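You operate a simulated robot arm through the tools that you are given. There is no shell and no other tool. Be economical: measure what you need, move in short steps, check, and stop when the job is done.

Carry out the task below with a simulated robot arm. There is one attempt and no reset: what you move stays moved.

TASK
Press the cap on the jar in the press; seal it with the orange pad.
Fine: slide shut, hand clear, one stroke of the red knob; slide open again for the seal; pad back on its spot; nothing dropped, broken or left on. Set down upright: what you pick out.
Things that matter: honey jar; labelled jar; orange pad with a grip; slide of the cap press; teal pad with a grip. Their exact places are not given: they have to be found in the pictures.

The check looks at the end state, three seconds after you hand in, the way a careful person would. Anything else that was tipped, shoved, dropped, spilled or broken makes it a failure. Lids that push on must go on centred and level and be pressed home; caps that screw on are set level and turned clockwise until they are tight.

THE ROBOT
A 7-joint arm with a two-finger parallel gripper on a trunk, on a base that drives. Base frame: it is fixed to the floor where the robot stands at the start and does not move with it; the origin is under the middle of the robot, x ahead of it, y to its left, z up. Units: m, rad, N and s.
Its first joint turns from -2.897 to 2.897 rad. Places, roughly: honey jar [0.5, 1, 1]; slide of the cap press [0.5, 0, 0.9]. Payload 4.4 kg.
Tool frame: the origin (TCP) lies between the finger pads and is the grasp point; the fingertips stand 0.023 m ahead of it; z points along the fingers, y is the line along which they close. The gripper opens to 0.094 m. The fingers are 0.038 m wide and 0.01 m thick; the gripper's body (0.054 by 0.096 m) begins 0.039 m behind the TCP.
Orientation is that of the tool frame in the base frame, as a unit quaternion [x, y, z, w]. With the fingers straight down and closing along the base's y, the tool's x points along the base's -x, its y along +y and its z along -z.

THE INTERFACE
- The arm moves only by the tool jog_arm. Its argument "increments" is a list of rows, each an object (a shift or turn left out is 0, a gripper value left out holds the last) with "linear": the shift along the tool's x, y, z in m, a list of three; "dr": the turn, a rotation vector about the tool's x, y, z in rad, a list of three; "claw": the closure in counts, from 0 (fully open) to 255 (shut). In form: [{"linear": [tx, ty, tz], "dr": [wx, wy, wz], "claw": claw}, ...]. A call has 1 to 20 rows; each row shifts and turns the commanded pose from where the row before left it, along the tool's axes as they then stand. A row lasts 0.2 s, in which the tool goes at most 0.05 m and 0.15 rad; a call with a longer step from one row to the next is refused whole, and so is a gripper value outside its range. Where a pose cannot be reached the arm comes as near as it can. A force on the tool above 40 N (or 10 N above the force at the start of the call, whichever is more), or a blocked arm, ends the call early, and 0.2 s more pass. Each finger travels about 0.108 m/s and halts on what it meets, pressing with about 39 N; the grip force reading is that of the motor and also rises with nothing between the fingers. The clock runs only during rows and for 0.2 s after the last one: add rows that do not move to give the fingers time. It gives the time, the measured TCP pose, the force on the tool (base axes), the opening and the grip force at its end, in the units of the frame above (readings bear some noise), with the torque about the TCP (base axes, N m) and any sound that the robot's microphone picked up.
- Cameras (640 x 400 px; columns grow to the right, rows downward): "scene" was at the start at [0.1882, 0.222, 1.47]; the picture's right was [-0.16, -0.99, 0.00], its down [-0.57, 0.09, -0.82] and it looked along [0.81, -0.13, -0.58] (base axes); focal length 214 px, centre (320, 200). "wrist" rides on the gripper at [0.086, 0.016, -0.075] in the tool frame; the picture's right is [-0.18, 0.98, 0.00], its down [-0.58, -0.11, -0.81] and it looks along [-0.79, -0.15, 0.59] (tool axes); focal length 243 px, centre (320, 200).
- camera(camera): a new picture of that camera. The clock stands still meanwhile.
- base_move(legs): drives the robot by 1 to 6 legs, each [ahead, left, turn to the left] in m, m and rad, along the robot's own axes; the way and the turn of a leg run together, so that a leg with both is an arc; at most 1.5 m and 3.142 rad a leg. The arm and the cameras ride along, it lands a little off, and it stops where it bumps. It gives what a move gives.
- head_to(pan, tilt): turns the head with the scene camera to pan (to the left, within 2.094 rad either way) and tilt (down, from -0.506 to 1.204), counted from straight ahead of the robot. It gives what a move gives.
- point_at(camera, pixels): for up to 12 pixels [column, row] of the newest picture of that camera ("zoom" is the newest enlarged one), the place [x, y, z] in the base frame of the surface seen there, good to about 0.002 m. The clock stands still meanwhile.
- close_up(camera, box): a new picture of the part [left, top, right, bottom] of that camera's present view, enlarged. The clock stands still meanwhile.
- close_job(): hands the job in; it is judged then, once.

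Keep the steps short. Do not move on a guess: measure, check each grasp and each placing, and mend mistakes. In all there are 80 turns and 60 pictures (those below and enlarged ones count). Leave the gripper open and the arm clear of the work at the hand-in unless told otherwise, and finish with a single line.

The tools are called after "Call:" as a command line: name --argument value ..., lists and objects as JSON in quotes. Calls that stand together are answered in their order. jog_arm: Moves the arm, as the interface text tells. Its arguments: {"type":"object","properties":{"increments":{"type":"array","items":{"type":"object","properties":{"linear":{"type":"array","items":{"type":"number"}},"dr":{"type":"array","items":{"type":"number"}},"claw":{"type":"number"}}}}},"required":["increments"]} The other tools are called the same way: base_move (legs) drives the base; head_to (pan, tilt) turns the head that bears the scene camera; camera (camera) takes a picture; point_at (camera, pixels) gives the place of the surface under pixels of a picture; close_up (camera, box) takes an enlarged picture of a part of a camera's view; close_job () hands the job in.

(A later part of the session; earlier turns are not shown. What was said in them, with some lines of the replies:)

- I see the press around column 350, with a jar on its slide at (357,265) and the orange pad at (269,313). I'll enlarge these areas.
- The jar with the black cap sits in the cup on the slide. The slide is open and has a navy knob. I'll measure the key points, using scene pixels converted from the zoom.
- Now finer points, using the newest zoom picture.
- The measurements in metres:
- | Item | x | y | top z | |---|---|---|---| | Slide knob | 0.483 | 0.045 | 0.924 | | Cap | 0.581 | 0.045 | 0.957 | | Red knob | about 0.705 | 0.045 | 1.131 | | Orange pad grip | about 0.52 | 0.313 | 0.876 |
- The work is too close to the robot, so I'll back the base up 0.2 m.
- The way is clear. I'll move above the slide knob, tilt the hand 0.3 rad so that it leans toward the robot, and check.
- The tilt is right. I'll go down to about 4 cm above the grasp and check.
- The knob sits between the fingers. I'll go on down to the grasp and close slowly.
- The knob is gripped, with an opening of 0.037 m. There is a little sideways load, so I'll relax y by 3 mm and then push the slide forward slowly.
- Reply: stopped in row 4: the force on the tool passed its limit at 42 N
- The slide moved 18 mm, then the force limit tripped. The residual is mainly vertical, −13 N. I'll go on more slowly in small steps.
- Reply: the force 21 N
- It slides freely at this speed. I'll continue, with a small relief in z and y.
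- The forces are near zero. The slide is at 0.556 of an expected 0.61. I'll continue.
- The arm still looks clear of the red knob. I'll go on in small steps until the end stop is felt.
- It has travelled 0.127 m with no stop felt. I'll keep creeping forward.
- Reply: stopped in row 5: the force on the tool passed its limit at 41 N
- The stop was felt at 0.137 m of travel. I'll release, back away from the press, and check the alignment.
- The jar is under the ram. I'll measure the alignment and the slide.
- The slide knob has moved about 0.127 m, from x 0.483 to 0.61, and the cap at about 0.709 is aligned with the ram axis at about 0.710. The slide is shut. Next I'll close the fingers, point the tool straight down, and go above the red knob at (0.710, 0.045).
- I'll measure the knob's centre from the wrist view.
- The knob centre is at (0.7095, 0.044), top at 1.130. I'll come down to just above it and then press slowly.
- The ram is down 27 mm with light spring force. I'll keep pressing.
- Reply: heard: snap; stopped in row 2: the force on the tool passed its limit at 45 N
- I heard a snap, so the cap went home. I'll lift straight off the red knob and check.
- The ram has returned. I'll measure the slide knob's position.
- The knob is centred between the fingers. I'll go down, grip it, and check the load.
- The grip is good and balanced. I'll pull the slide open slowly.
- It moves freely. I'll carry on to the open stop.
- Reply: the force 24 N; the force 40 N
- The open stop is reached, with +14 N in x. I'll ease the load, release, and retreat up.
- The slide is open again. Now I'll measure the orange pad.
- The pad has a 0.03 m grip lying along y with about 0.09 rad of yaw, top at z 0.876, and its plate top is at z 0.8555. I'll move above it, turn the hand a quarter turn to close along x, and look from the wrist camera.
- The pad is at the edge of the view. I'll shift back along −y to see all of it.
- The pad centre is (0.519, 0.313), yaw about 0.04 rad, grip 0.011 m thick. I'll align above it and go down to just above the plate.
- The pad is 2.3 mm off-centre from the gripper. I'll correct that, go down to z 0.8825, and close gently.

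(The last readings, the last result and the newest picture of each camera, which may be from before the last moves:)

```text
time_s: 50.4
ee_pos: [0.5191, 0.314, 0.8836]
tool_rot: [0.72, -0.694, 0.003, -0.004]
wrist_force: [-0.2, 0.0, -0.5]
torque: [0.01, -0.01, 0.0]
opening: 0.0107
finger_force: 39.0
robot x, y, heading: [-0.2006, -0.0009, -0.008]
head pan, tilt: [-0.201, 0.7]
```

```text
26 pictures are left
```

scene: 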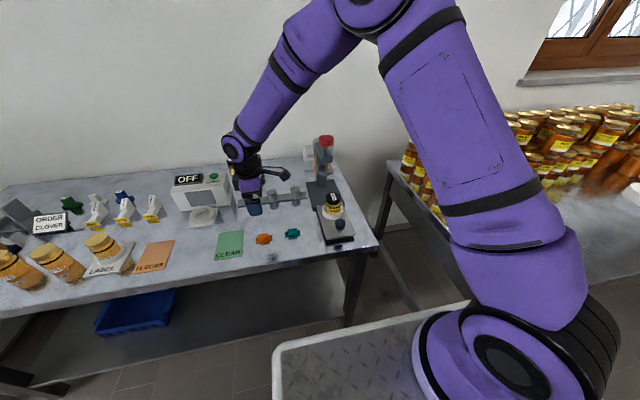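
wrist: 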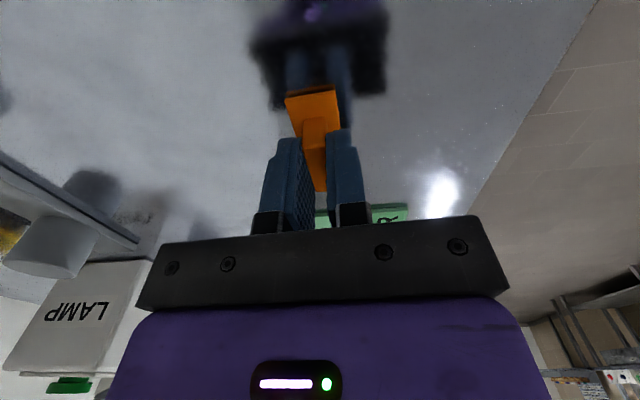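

The pad is held at 0.0107 m opening with balanced forces. Its rest pose is TCP (0.5191, 0.314, 0.8836). I'll lift straight up, then measure the cap.

Call:
jog_arm --increments '[{"linear": [0, 0, -0.01]}, {"linear": [0, 0, -0.03]}, {"linear": [0, 0, -0.04]}, {"linear": [0, 0, -0.04]}, {"linear": [0, 0, -0.04]}, {"linear": [0, 0, 0]}]'

Call:
close_up --camera "scene" --box '[240, 120, 400, 260]'

Call:
close_up --camera "scene" --box '[305, 175, 365, 250]'

```text
time_s: 51.8
ee_pos: [0.5176, 0.3116, 1.0417]
tool_rot: [0.72, -0.694, 0.003, -0.003]
wrist_force: [0.1, -0.2, -0.2]
torque: [0.01, 0.01, 0.01]
opening: 0.0055
finger_force: 0.0
robot x, y, heading: [-0.203, -0.0024, -0.006]
head pan, tilt: [-0.201, 0.7]
```

```text
2.86 times, centred on (320, 190) of scene
```

zoom: 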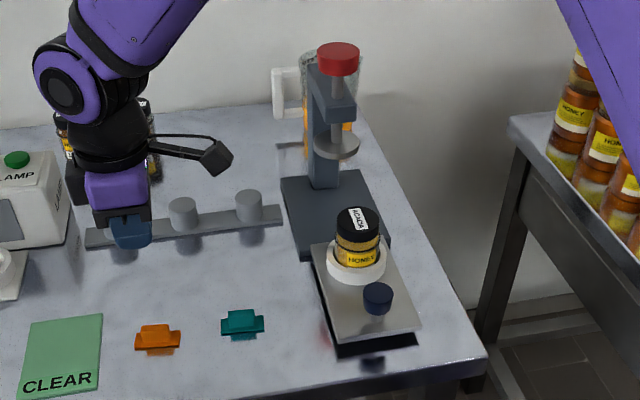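

```text
5.33 times, centred on (335, 212) of scene
```

zoom: 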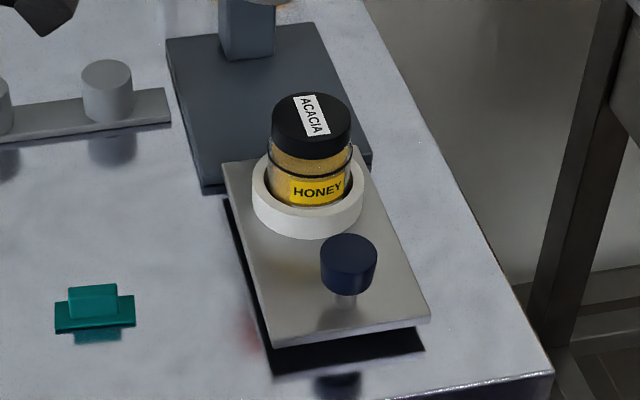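

The pad slipped out. The opening is 0.0055 m and the pad still stands on the table. I'll look at it closely and re-measure.

Call:
close_up --camera "scene" --box '[240, 215, 320, 260]'

Call:
point_at --camera "zoom" --pixels '[[185, 185]]'

```text
8.00 times, centred on (280, 238) of scene
```

zoom: 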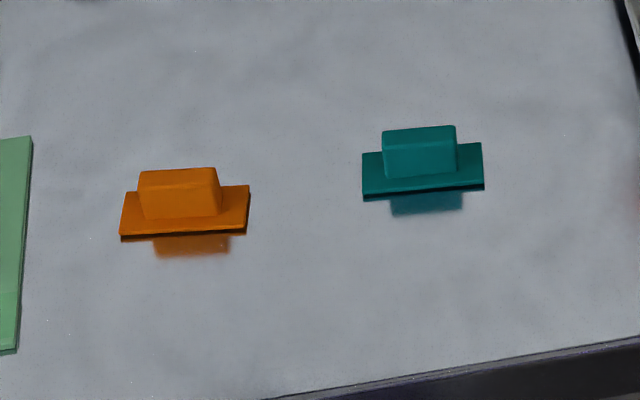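

```text
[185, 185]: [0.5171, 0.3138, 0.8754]
```

Call:
point_at --camera "zoom" --pixels '[[142, 174], [212, 171], [128, 196], [246, 189], [124, 232], [244, 227], [145, 212], [218, 208], [180, 172], [180, 183], [180, 210], [180, 228]]'

Call:
jog_arm --increments '[{"linear": [0.04, 0, 0], "claw": 100}, {"linear": [0.035, 0, 0], "claw": 0}, {"linear": [0, 0, 0]}]'

Call:
close_up --camera "wrist" --box '[280, 70, 380, 140]'

```text
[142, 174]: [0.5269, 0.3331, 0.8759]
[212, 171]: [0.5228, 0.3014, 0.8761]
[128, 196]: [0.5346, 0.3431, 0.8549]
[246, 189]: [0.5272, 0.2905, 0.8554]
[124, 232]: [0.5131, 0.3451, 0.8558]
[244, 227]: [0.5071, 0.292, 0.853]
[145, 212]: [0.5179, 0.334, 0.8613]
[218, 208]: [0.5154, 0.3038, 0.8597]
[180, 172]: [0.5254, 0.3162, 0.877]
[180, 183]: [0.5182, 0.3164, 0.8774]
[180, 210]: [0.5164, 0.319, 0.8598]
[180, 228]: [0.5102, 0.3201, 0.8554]
```

```text
time_s: 52.5
ee_pos: [0.5202, 0.2366, 1.043]
tool_rot: [0.72, -0.694, 0.003, -0.003]
wrist_force: [0.4, -0.6, 0.7]
torque: [0.02, 0.0, 0.0]
opening: 0.0938
finger_force: 0.0
robot x, y, heading: [-0.2002, -0.0015, -0.002]
head pan, tilt: [-0.201, 0.7]
```

```text
5.71 times, centred on (330, 105) of wrist
```

zoom: 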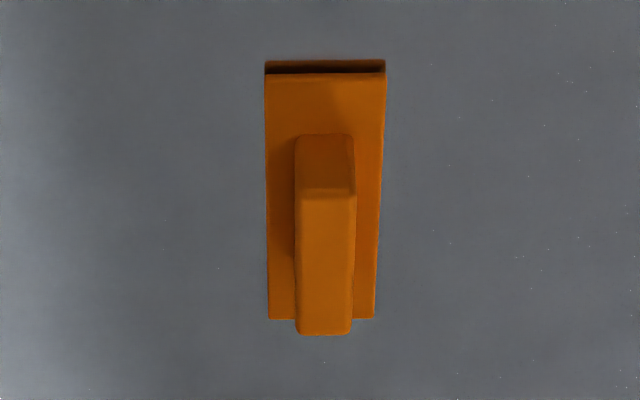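

Call:
point_at --camera "zoom" --pixels '[[267, 78], [383, 78], [272, 316], [371, 315], [304, 200], [353, 200], [299, 328], [350, 328], [325, 260], [325, 205], [325, 330]]'

```text
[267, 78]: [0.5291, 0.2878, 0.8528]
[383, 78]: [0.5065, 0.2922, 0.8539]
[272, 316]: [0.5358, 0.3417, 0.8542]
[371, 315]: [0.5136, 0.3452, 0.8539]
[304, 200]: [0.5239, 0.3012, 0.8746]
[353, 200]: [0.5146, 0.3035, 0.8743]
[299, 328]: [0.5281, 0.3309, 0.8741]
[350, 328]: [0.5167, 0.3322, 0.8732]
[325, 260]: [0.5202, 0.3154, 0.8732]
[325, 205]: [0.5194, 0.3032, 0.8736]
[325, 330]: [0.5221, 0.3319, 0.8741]
```

The pad turned and shifted slightly. It is now centred at (0.5213, 0.3168) with its long axis along (0.13, 1). Before, it was at (0.5187, 0.3133) along about (−0.05, 1). I'll realign, go lower to z 0.880, and grip fully at claw 255. Then I'll lift only 1 cm to test.

Call:
jog_arm --increments '[{"dr": [0, 0, 0.0835]}, {"dr": [0, 0, 0.0835]}, {"linear": [-0.0398, 0.0046, 0]}, {"linear": [-0.0398, 0.0047, 0]}, {"linear": [0, 0, 0.04]}, {"linear": [0, 0, 0.04]}, {"linear": [0, 0, 0.04]}, {"linear": [0, 0, 0.02]}, {"linear": [0, 0, 0]}, {"linear": [0, 0, 0]}]'

Call:
camera --camera "wrist"

```text
time_s: 54.8
ee_pos: [0.5212, 0.3163, 0.9025]
tool_rot: [-0.66, 0.751, -0.003, 0.003]
wrist_force: [-0.7, 0.4, 0.2]
torque: [0.03, 0.01, 0.0]
opening: 0.0939
finger_force: 0.1
robot x, y, heading: [-0.1988, -0.0014, -0.001]
head pan, tilt: [-0.201, 0.7]
```

```text
21 pictures are left
```

wrist: 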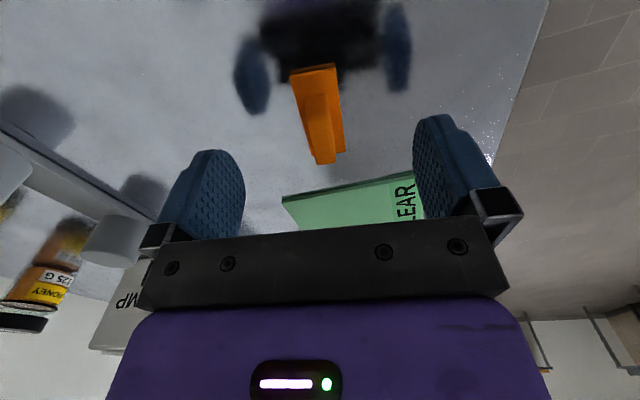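

The alignment matches. I'll go down to 0.880, close fully, wait, and lift 1 cm as a test.

Call:
jog_arm --increments '[{"linear": [0, 0, 0.012]}, {"linear": [0, 0, 0.0105]}, {"claw": 100}, {"claw": 180}, {"claw": 220}, {"claw": 255}, {"claw": 255}, {"claw": 255}, {"claw": 255}]'

```text
time_s: 56.8
ee_pos: [0.5225, 0.3171, 0.8808]
tool_rot: [-0.66, 0.751, -0.004, 0.004]
wrist_force: [0.0, 0.5, 0.6]
torque: [0.02, 0.01, -0.04]
opening: 0.0107
finger_force: 39.1
robot x, y, heading: [-0.1998, -0.0006, -0.008]
head pan, tilt: [-0.201, 0.7]
```

Call:
jog_arm --increments '[{"linear": [0, 0, -0.003]}, {"linear": [0, 0, -0.004]}, {"linear": [0, 0, -0.004]}, {"linear": [0, 0, 0]}]'

Call:
camera --camera "wrist"

```text
time_s: 57.8
ee_pos: [0.521, 0.3163, 0.8926]
tool_rot: [-0.66, 0.752, -0.003, 0.004]
wrist_force: [-0.1, 0.7, -0.7]
torque: [0.01, 0.01, 0.05]
opening: 0.0105
finger_force: 39.0
robot x, y, heading: [-0.1979, 0.0006, -0.003]
head pan, tilt: [-0.201, 0.7]
```

```text
20 pictures are left
```

wrist: 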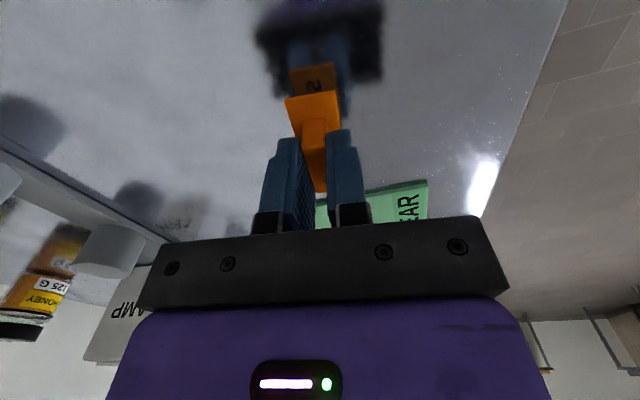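

The pad is held and lifted, and its reflection shows below it. I'll raise it further, gently.

Call:
jog_arm --increments '[{"linear": [0, 0, -0.01]}, {"linear": [0, 0, -0.02]}, {"linear": [0, 0, -0.03]}, {"linear": [0, 0, -0.03]}, {"linear": [0, 0, -0.03]}, {"linear": [0, 0, -0.02]}, {"linear": [0, 0, 0]}]'

Call:
close_up --camera "scene" --box '[240, 150, 360, 250]'

```text
time_s: 59.4
ee_pos: [0.5208, 0.316, 1.0313]
tool_rot: [-0.66, 0.751, -0.003, 0.004]
wrist_force: [-0.2, 0.0, -0.4]
torque: [0.02, 0.02, 0.01]
opening: 0.0108
finger_force: 38.9
robot x, y, heading: [-0.1998, 0.0009, -0.003]
head pan, tilt: [-0.201, 0.7]
```

```text
4.00 times, centred on (300, 200) of scene
```

zoom: 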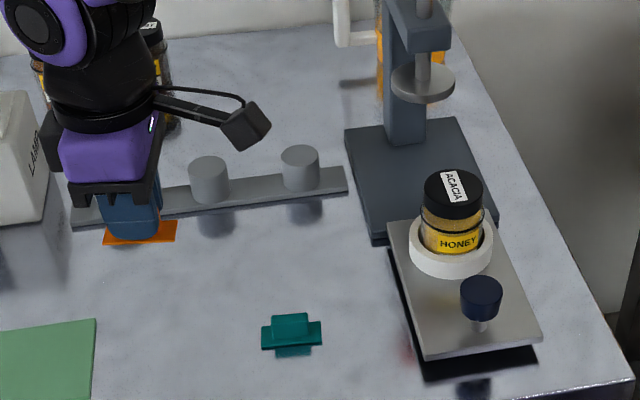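

The pad is secure. Next I'll measure the cap's centre.

Call:
point_at --camera "zoom" --pixels '[[452, 173], [453, 205], [426, 190], [480, 187], [453, 189], [435, 177], [470, 200], [470, 177], [436, 202], [481, 283], [481, 293]]'

```text
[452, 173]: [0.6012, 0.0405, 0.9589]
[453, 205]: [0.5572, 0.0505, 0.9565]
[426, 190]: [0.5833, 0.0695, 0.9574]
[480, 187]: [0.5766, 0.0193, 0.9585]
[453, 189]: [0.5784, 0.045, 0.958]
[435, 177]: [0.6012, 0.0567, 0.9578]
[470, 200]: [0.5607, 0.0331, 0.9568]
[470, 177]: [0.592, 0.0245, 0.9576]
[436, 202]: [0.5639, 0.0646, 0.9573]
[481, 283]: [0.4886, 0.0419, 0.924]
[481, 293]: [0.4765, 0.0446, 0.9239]
```

The cap centre is (0.5795, 0.0446), top at 0.9577, level. I'll carry the pad over it at a safe height.

Call:
jog_arm --increments '[{"linear": [0.02, -0.0071, 0]}, {"linear": [0.0302, -0.01074, 0]}, {"linear": [0.0302, -0.01074, 0]}, {"linear": [0.0302, -0.01074, 0]}, {"linear": [0.0302, -0.01074, 0]}, {"linear": [0.0302, -0.01074, 0]}, {"linear": [0.0302, -0.01074, 0]}, {"linear": [0.0302, -0.01074, 0]}, {"linear": [0.0302, -0.01074, 0]}, {"linear": [0, 0, 0]}, {"linear": [0, 0, 0]}]'

Call:
close_up --camera "scene" --box '[280, 130, 390, 230]'

Call:
camera --camera "wrist"

```text
time_s: 61.8
ee_pos: [0.5791, 0.0461, 1.0323]
tool_rot: [-0.66, 0.751, -0.003, 0.003]
wrist_force: [0.5, 0.8, -0.9]
torque: [0.01, -0.01, -0.02]
opening: 0.0107
finger_force: 38.7
robot x, y, heading: [-0.2001, -0.0006, -0.005]
head pan, tilt: [-0.201, 0.7]
```

```text
4.00 times, centred on (335, 180) of scene
```

zoom: 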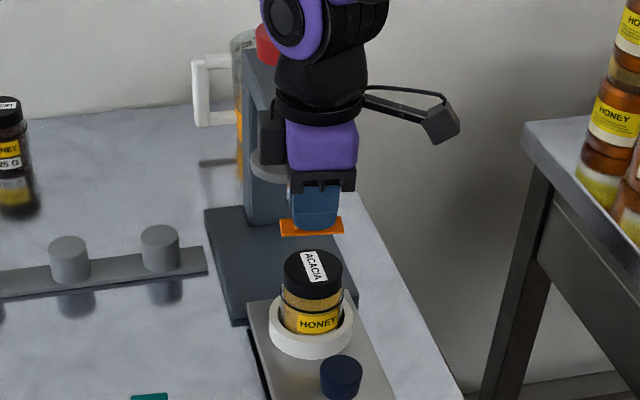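

```text
17 pictures are left
```

wrist: 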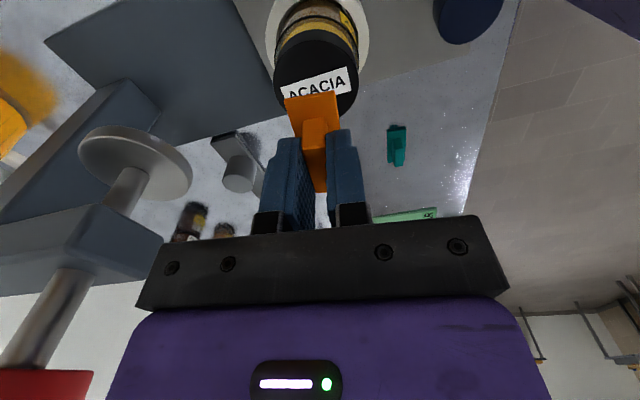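

It is centred over the cap and clear of the ram. I'll go down slowly until I feel contact.

Call:
jog_arm --increments '[{"linear": [0.0015, -0.0005, 0.018]}, {"linear": [0, 0, 0.018]}, {"linear": [0, 0, 0.003]}, {"linear": [0, 0, 0.002]}, {"linear": [0, 0, 0.002]}, {"linear": [0, 0, 0]}]'

```text
time_s: 63.1
ee_pos: [0.5819, 0.0447, 0.9887]
tool_rot: [-0.66, 0.751, -0.003, 0.003]
wrist_force: [0.4, 0.1, -0.3]
torque: [-0.01, 0.02, 0.02]
opening: 0.0105
finger_force: 39.5
robot x, y, heading: [-0.1992, 0.0002, -0.004]
head pan, tilt: [-0.201, 0.7]
```

Call:
jog_arm --increments '[{"linear": [0, 0, 0.0015]}, {"linear": [0, 0, 0.0015]}, {"linear": [0, 0, 0.001]}, {"linear": [0, 0, 0]}]'

Call:
close_up --camera "scene" --box '[305, 160, 365, 210]'

```text
time_s: 64.2
ee_pos: [0.582, 0.0447, 0.9868]
tool_rot: [-0.66, 0.751, -0.004, 0.005]
wrist_force: [1.0, 0.5, 21.3]
torque: [-0.07, 0.08, -0.02]
opening: 0.0104
finger_force: 39.2
robot x, y, heading: [-0.2018, 0.0008, -0.003]
head pan, tilt: [-0.201, 0.7]
```

```text
8.00 times, centred on (335, 185) of scene
```

zoom: 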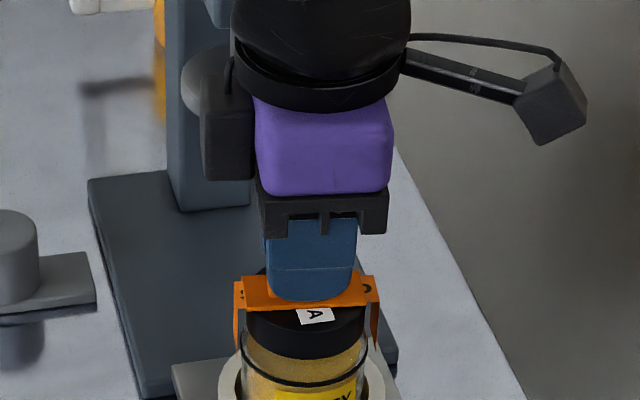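

I have 21 N of contact, and an orange seal strip now runs over the cap and down its sides. I'll lift straight up gently and check.

Call:
jog_arm --increments '[{"linear": [0, 0, 0]}, {"linear": [0, 0, -0.003]}, {"linear": [0, 0, -0.005]}, {"linear": [0, 0, -0.012]}, {"linear": [0, 0, -0.015]}, {"linear": [0, 0, -0.015]}, {"linear": [0, 0, 0]}]'

Call:
close_up --camera "scene" --box '[300, 150, 370, 240]'

Call:
camera --camera "wrist"

```text
time_s: 65.8
ee_pos: [0.5802, 0.0447, 1.0335]
tool_rot: [-0.66, 0.751, -0.003, 0.003]
wrist_force: [0.4, -0.6, -0.6]
torque: [-0.02, 0.04, 0.01]
opening: 0.0107
finger_force: 38.7
robot x, y, heading: [-0.1938, -0.0015, -0.006]
head pan, tilt: [-0.201, 0.7]
```

```text
4.44 times, centred on (335, 195) of scene
```

zoom: 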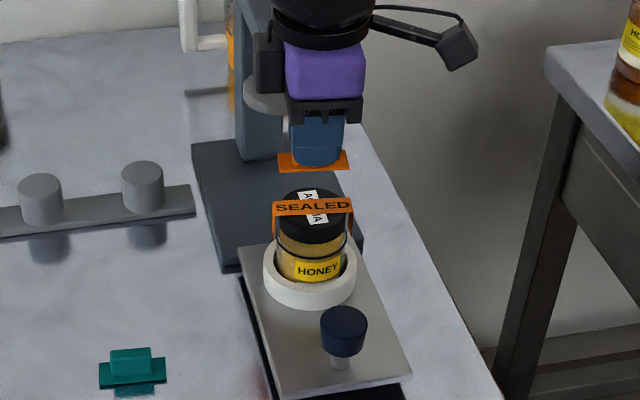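

```text
14 pictures are left
```

wrist: 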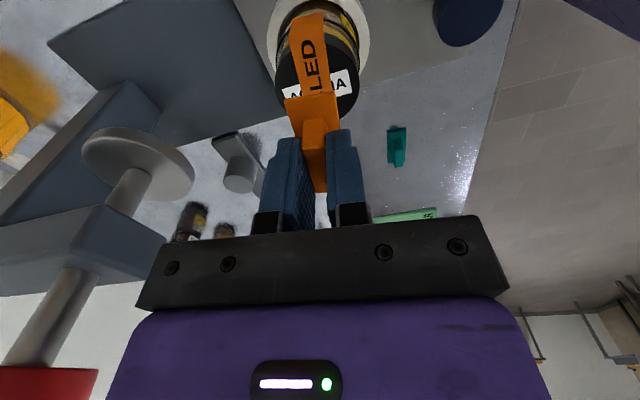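

The cap reads SEALED and the jar stands upright. Now I'll carry the pad back above its original spot, (0.5187, 0.3133), and undo the 0.167 rad turn.

Call:
jog_arm --increments '[{"linear": [0, 0, -0.01]}, {"linear": [-0.0323, 0.0119, 0]}, {"linear": [-0.0323, 0.0119, 0]}, {"linear": [-0.0323, 0.0119, 0]}, {"linear": [-0.0323, 0.0119, 0]}, {"linear": [-0.0323, 0.0119, 0]}, {"linear": [-0.0323, 0.0119, 0]}, {"linear": [-0.0323, 0.0119, 0]}, {"linear": [-0.0323, 0.0119, 0]}, {"dr": [0, 0, -0.0835]}, {"dr": [0, 0, -0.0835]}, {"linear": [0, 0, 0.04]}, {"linear": [0, 0, 0.04]}, {"linear": [0, 0, 0.04]}, {"linear": [0, 0, 0]}, {"linear": [0, 0, 0]}]'

Call:
camera --camera "wrist"

```text
time_s: 69.2
ee_pos: [0.5193, 0.315, 0.9227]
tool_rot: [0.721, -0.693, 0.003, -0.004]
wrist_force: [0.0, 0.8, 0.5]
torque: [0.03, 0.0, 0.01]
opening: 0.0105
finger_force: 39.0
robot x, y, heading: [-0.1982, -0.005, -0.007]
head pan, tilt: [-0.201, 0.7]
```

```text
13 pictures are left
```

wrist: 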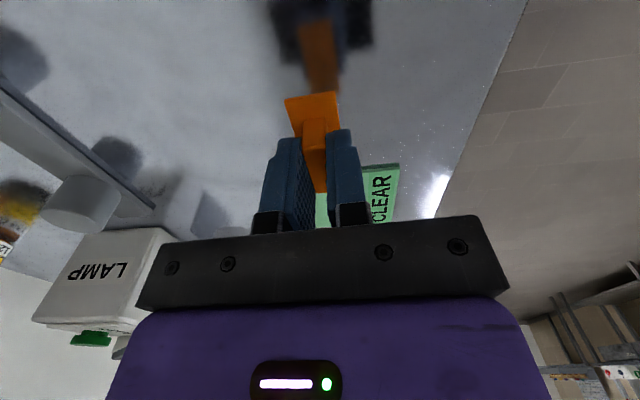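

The pose is (0.5193, 0.315) with the yaw restored. I'll shift 1 mm and lower it gently onto the table.

Call:
jog_arm --increments '[{"linear": [0.001, 0.0003, 0.015]}, {"linear": [0, 0, 0.015]}, {"linear": [0, 0, 0.006]}, {"linear": [0, 0, 0.002]}, {"linear": [0, 0, 0.002]}, {"linear": [0, 0, 0.001]}, {"linear": [0, 0, 0]}]'

```text
time_s: 70.8
ee_pos: [0.5206, 0.3119, 0.8837]
tool_rot: [0.721, -0.693, 0.003, -0.003]
wrist_force: [-0.2, 1.2, 0.5]
torque: [0.02, 0.0, -0.01]
opening: 0.0106
finger_force: 38.8
robot x, y, heading: [-0.2008, 0.0007, -0.009]
head pan, tilt: [-0.201, 0.7]
```

Call:
jog_arm --increments '[{"linear": [0, 0, 0.001]}, {"linear": [0, 0, 0.001]}, {"linear": [0, 0, 0.001]}, {"linear": [0, 0, 0]}]'

Call:
close_up --camera "scene" --box '[240, 205, 320, 255]'

```text
time_s: 71.8
ee_pos: [0.521, 0.312, 0.8815]
tool_rot: [0.72, -0.694, 0.003, -0.004]
wrist_force: [-0.4, -1.0, 14.3]
torque: [0.03, 0.11, -0.04]
opening: 0.0107
finger_force: 39.4
robot x, y, heading: [-0.2007, -0.0019, -0.004]
head pan, tilt: [-0.201, 0.7]
```

```text
8.00 times, centred on (280, 230) of scene
```

zoom: 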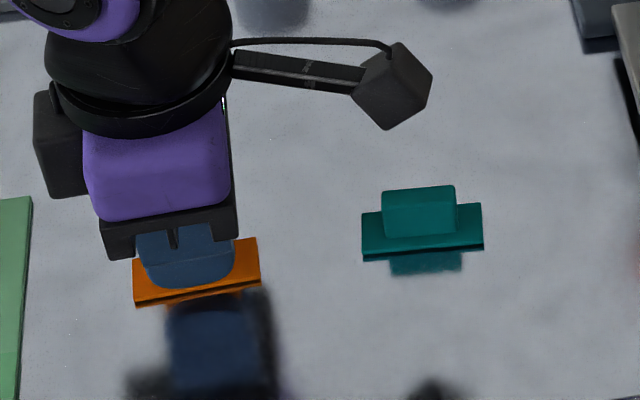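

It is on the table with 14 N. I'll ease off, open, rise straight up, and check the pad.

Call:
jog_arm --increments '[{"linear": [0, 0, -0.0008]}, {"linear": [0, 0, 0]}, {"claw": 225}, {"claw": 190}, {"claw": 120}, {"claw": 40}, {"claw": 0}, {"claw": 0}, {"linear": [0, 0, -0.02]}, {"linear": [0, 0, -0.04]}, {"linear": [0, 0, -0.05]}, {"linear": [0, 0, -0.05]}, {"linear": [0.04, 0, 0]}, {"linear": [0.035, 0, 0]}, {"linear": [0, 0, 0]}, {"linear": [0, 0, 0]}]'

Call:
close_up --camera "wrist" --box '[280, 70, 380, 140]'

Call:
close_up --camera "scene" --box '[240, 215, 320, 260]'

Call:
point_at --camera "zoom" --pixels '[[185, 195]]'

```text
time_s: 75.2
ee_pos: [0.523, 0.2352, 1.042]
tool_rot: [0.721, -0.693, 0.003, -0.003]
wrist_force: [0.5, -0.5, -0.9]
torque: [0.02, 0.0, -0.01]
opening: 0.0939
finger_force: 0.0
robot x, y, heading: [-0.1998, 0.0014, -0.004]
head pan, tilt: [-0.201, 0.7]
```

```text
5.71 times, centred on (330, 105) of wrist
```

zoom: 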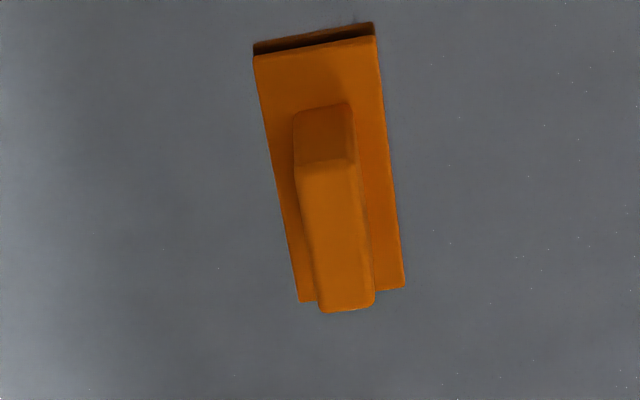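

```text
8.00 times, centred on (280, 238) of scene
```

zoom: 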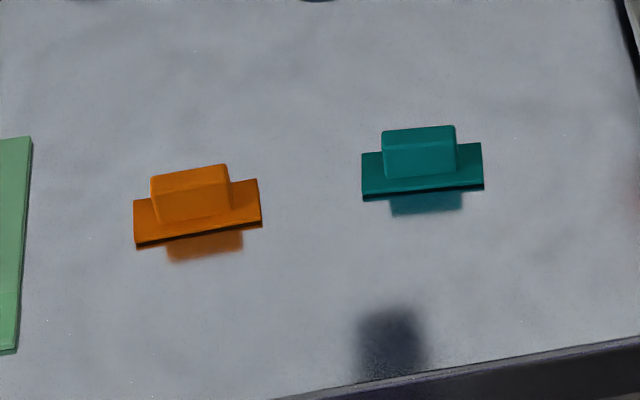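

```text
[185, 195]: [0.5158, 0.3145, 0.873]
```

Call:
point_at --camera "zoom" --pixels '[[136, 202], [256, 181], [138, 239], [260, 219], [155, 180], [224, 168], [190, 174], [190, 185]]'

Call:
camera --camera "scene"

```text
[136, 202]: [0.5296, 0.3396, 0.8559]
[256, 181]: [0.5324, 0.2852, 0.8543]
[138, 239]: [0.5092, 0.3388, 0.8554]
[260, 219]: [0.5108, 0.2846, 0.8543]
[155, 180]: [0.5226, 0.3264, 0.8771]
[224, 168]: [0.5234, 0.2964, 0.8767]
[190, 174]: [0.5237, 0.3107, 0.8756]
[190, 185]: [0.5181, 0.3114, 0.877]
```

```text
9 pictures are left
```

scene: 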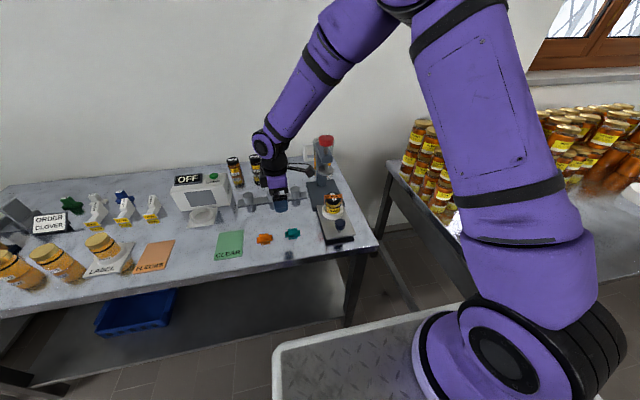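

The pad stands upright within 2 mm of its original place with its yaw restored. The lamp is off, the jar is sealed and the slide is open. I'll raise the arm clear and take a last look.

Call:
jog_arm --increments '[{"linear": [0, 0, -0.04]}, {"linear": [0, 0, -0.045]}, {"linear": [0, 0, -0.045]}, {"linear": [0, 0, -0.045]}, {"linear": [0, 0, -0.045]}, {"linear": [0, 0.04, 0]}, {"linear": [0, 0.04, 0]}, {"linear": [0, 0, 0]}]'

Call:
close_up --camera "scene" --box '[220, 110, 400, 260]'

```text
time_s: 77.0
ee_pos: [0.4375, 0.2331, 1.2619]
tool_rot: [0.721, -0.693, 0.004, -0.002]
wrist_force: [0.1, -0.4, 0.5]
torque: [0.0, -0.01, -0.01]
opening: 0.094
finger_force: 0.1
robot x, y, heading: [-0.1973, 0.0036, -0.002]
head pan, tilt: [-0.201, 0.7]
```

```text
2.67 times, centred on (310, 185) of scene
```

zoom: 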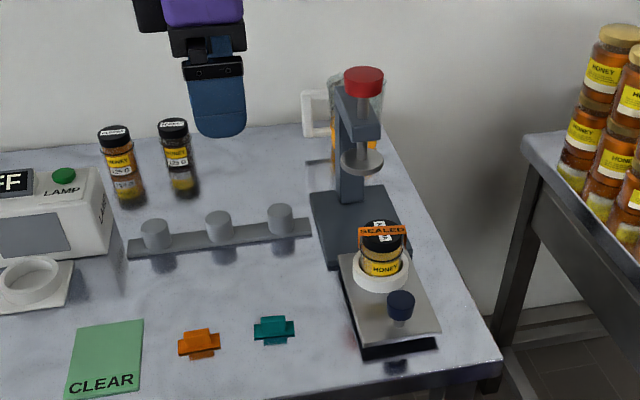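

Everything is in order, so I'm handing in.

Call:
close_job

```text
The job is handed in.
```

The cap is pressed home with one stroke and sealed with the orange pad, the slide is open, and the pad is within 2 mm of its spot; on the first try it slipped from the gripper and was nudged, but stayed upright.
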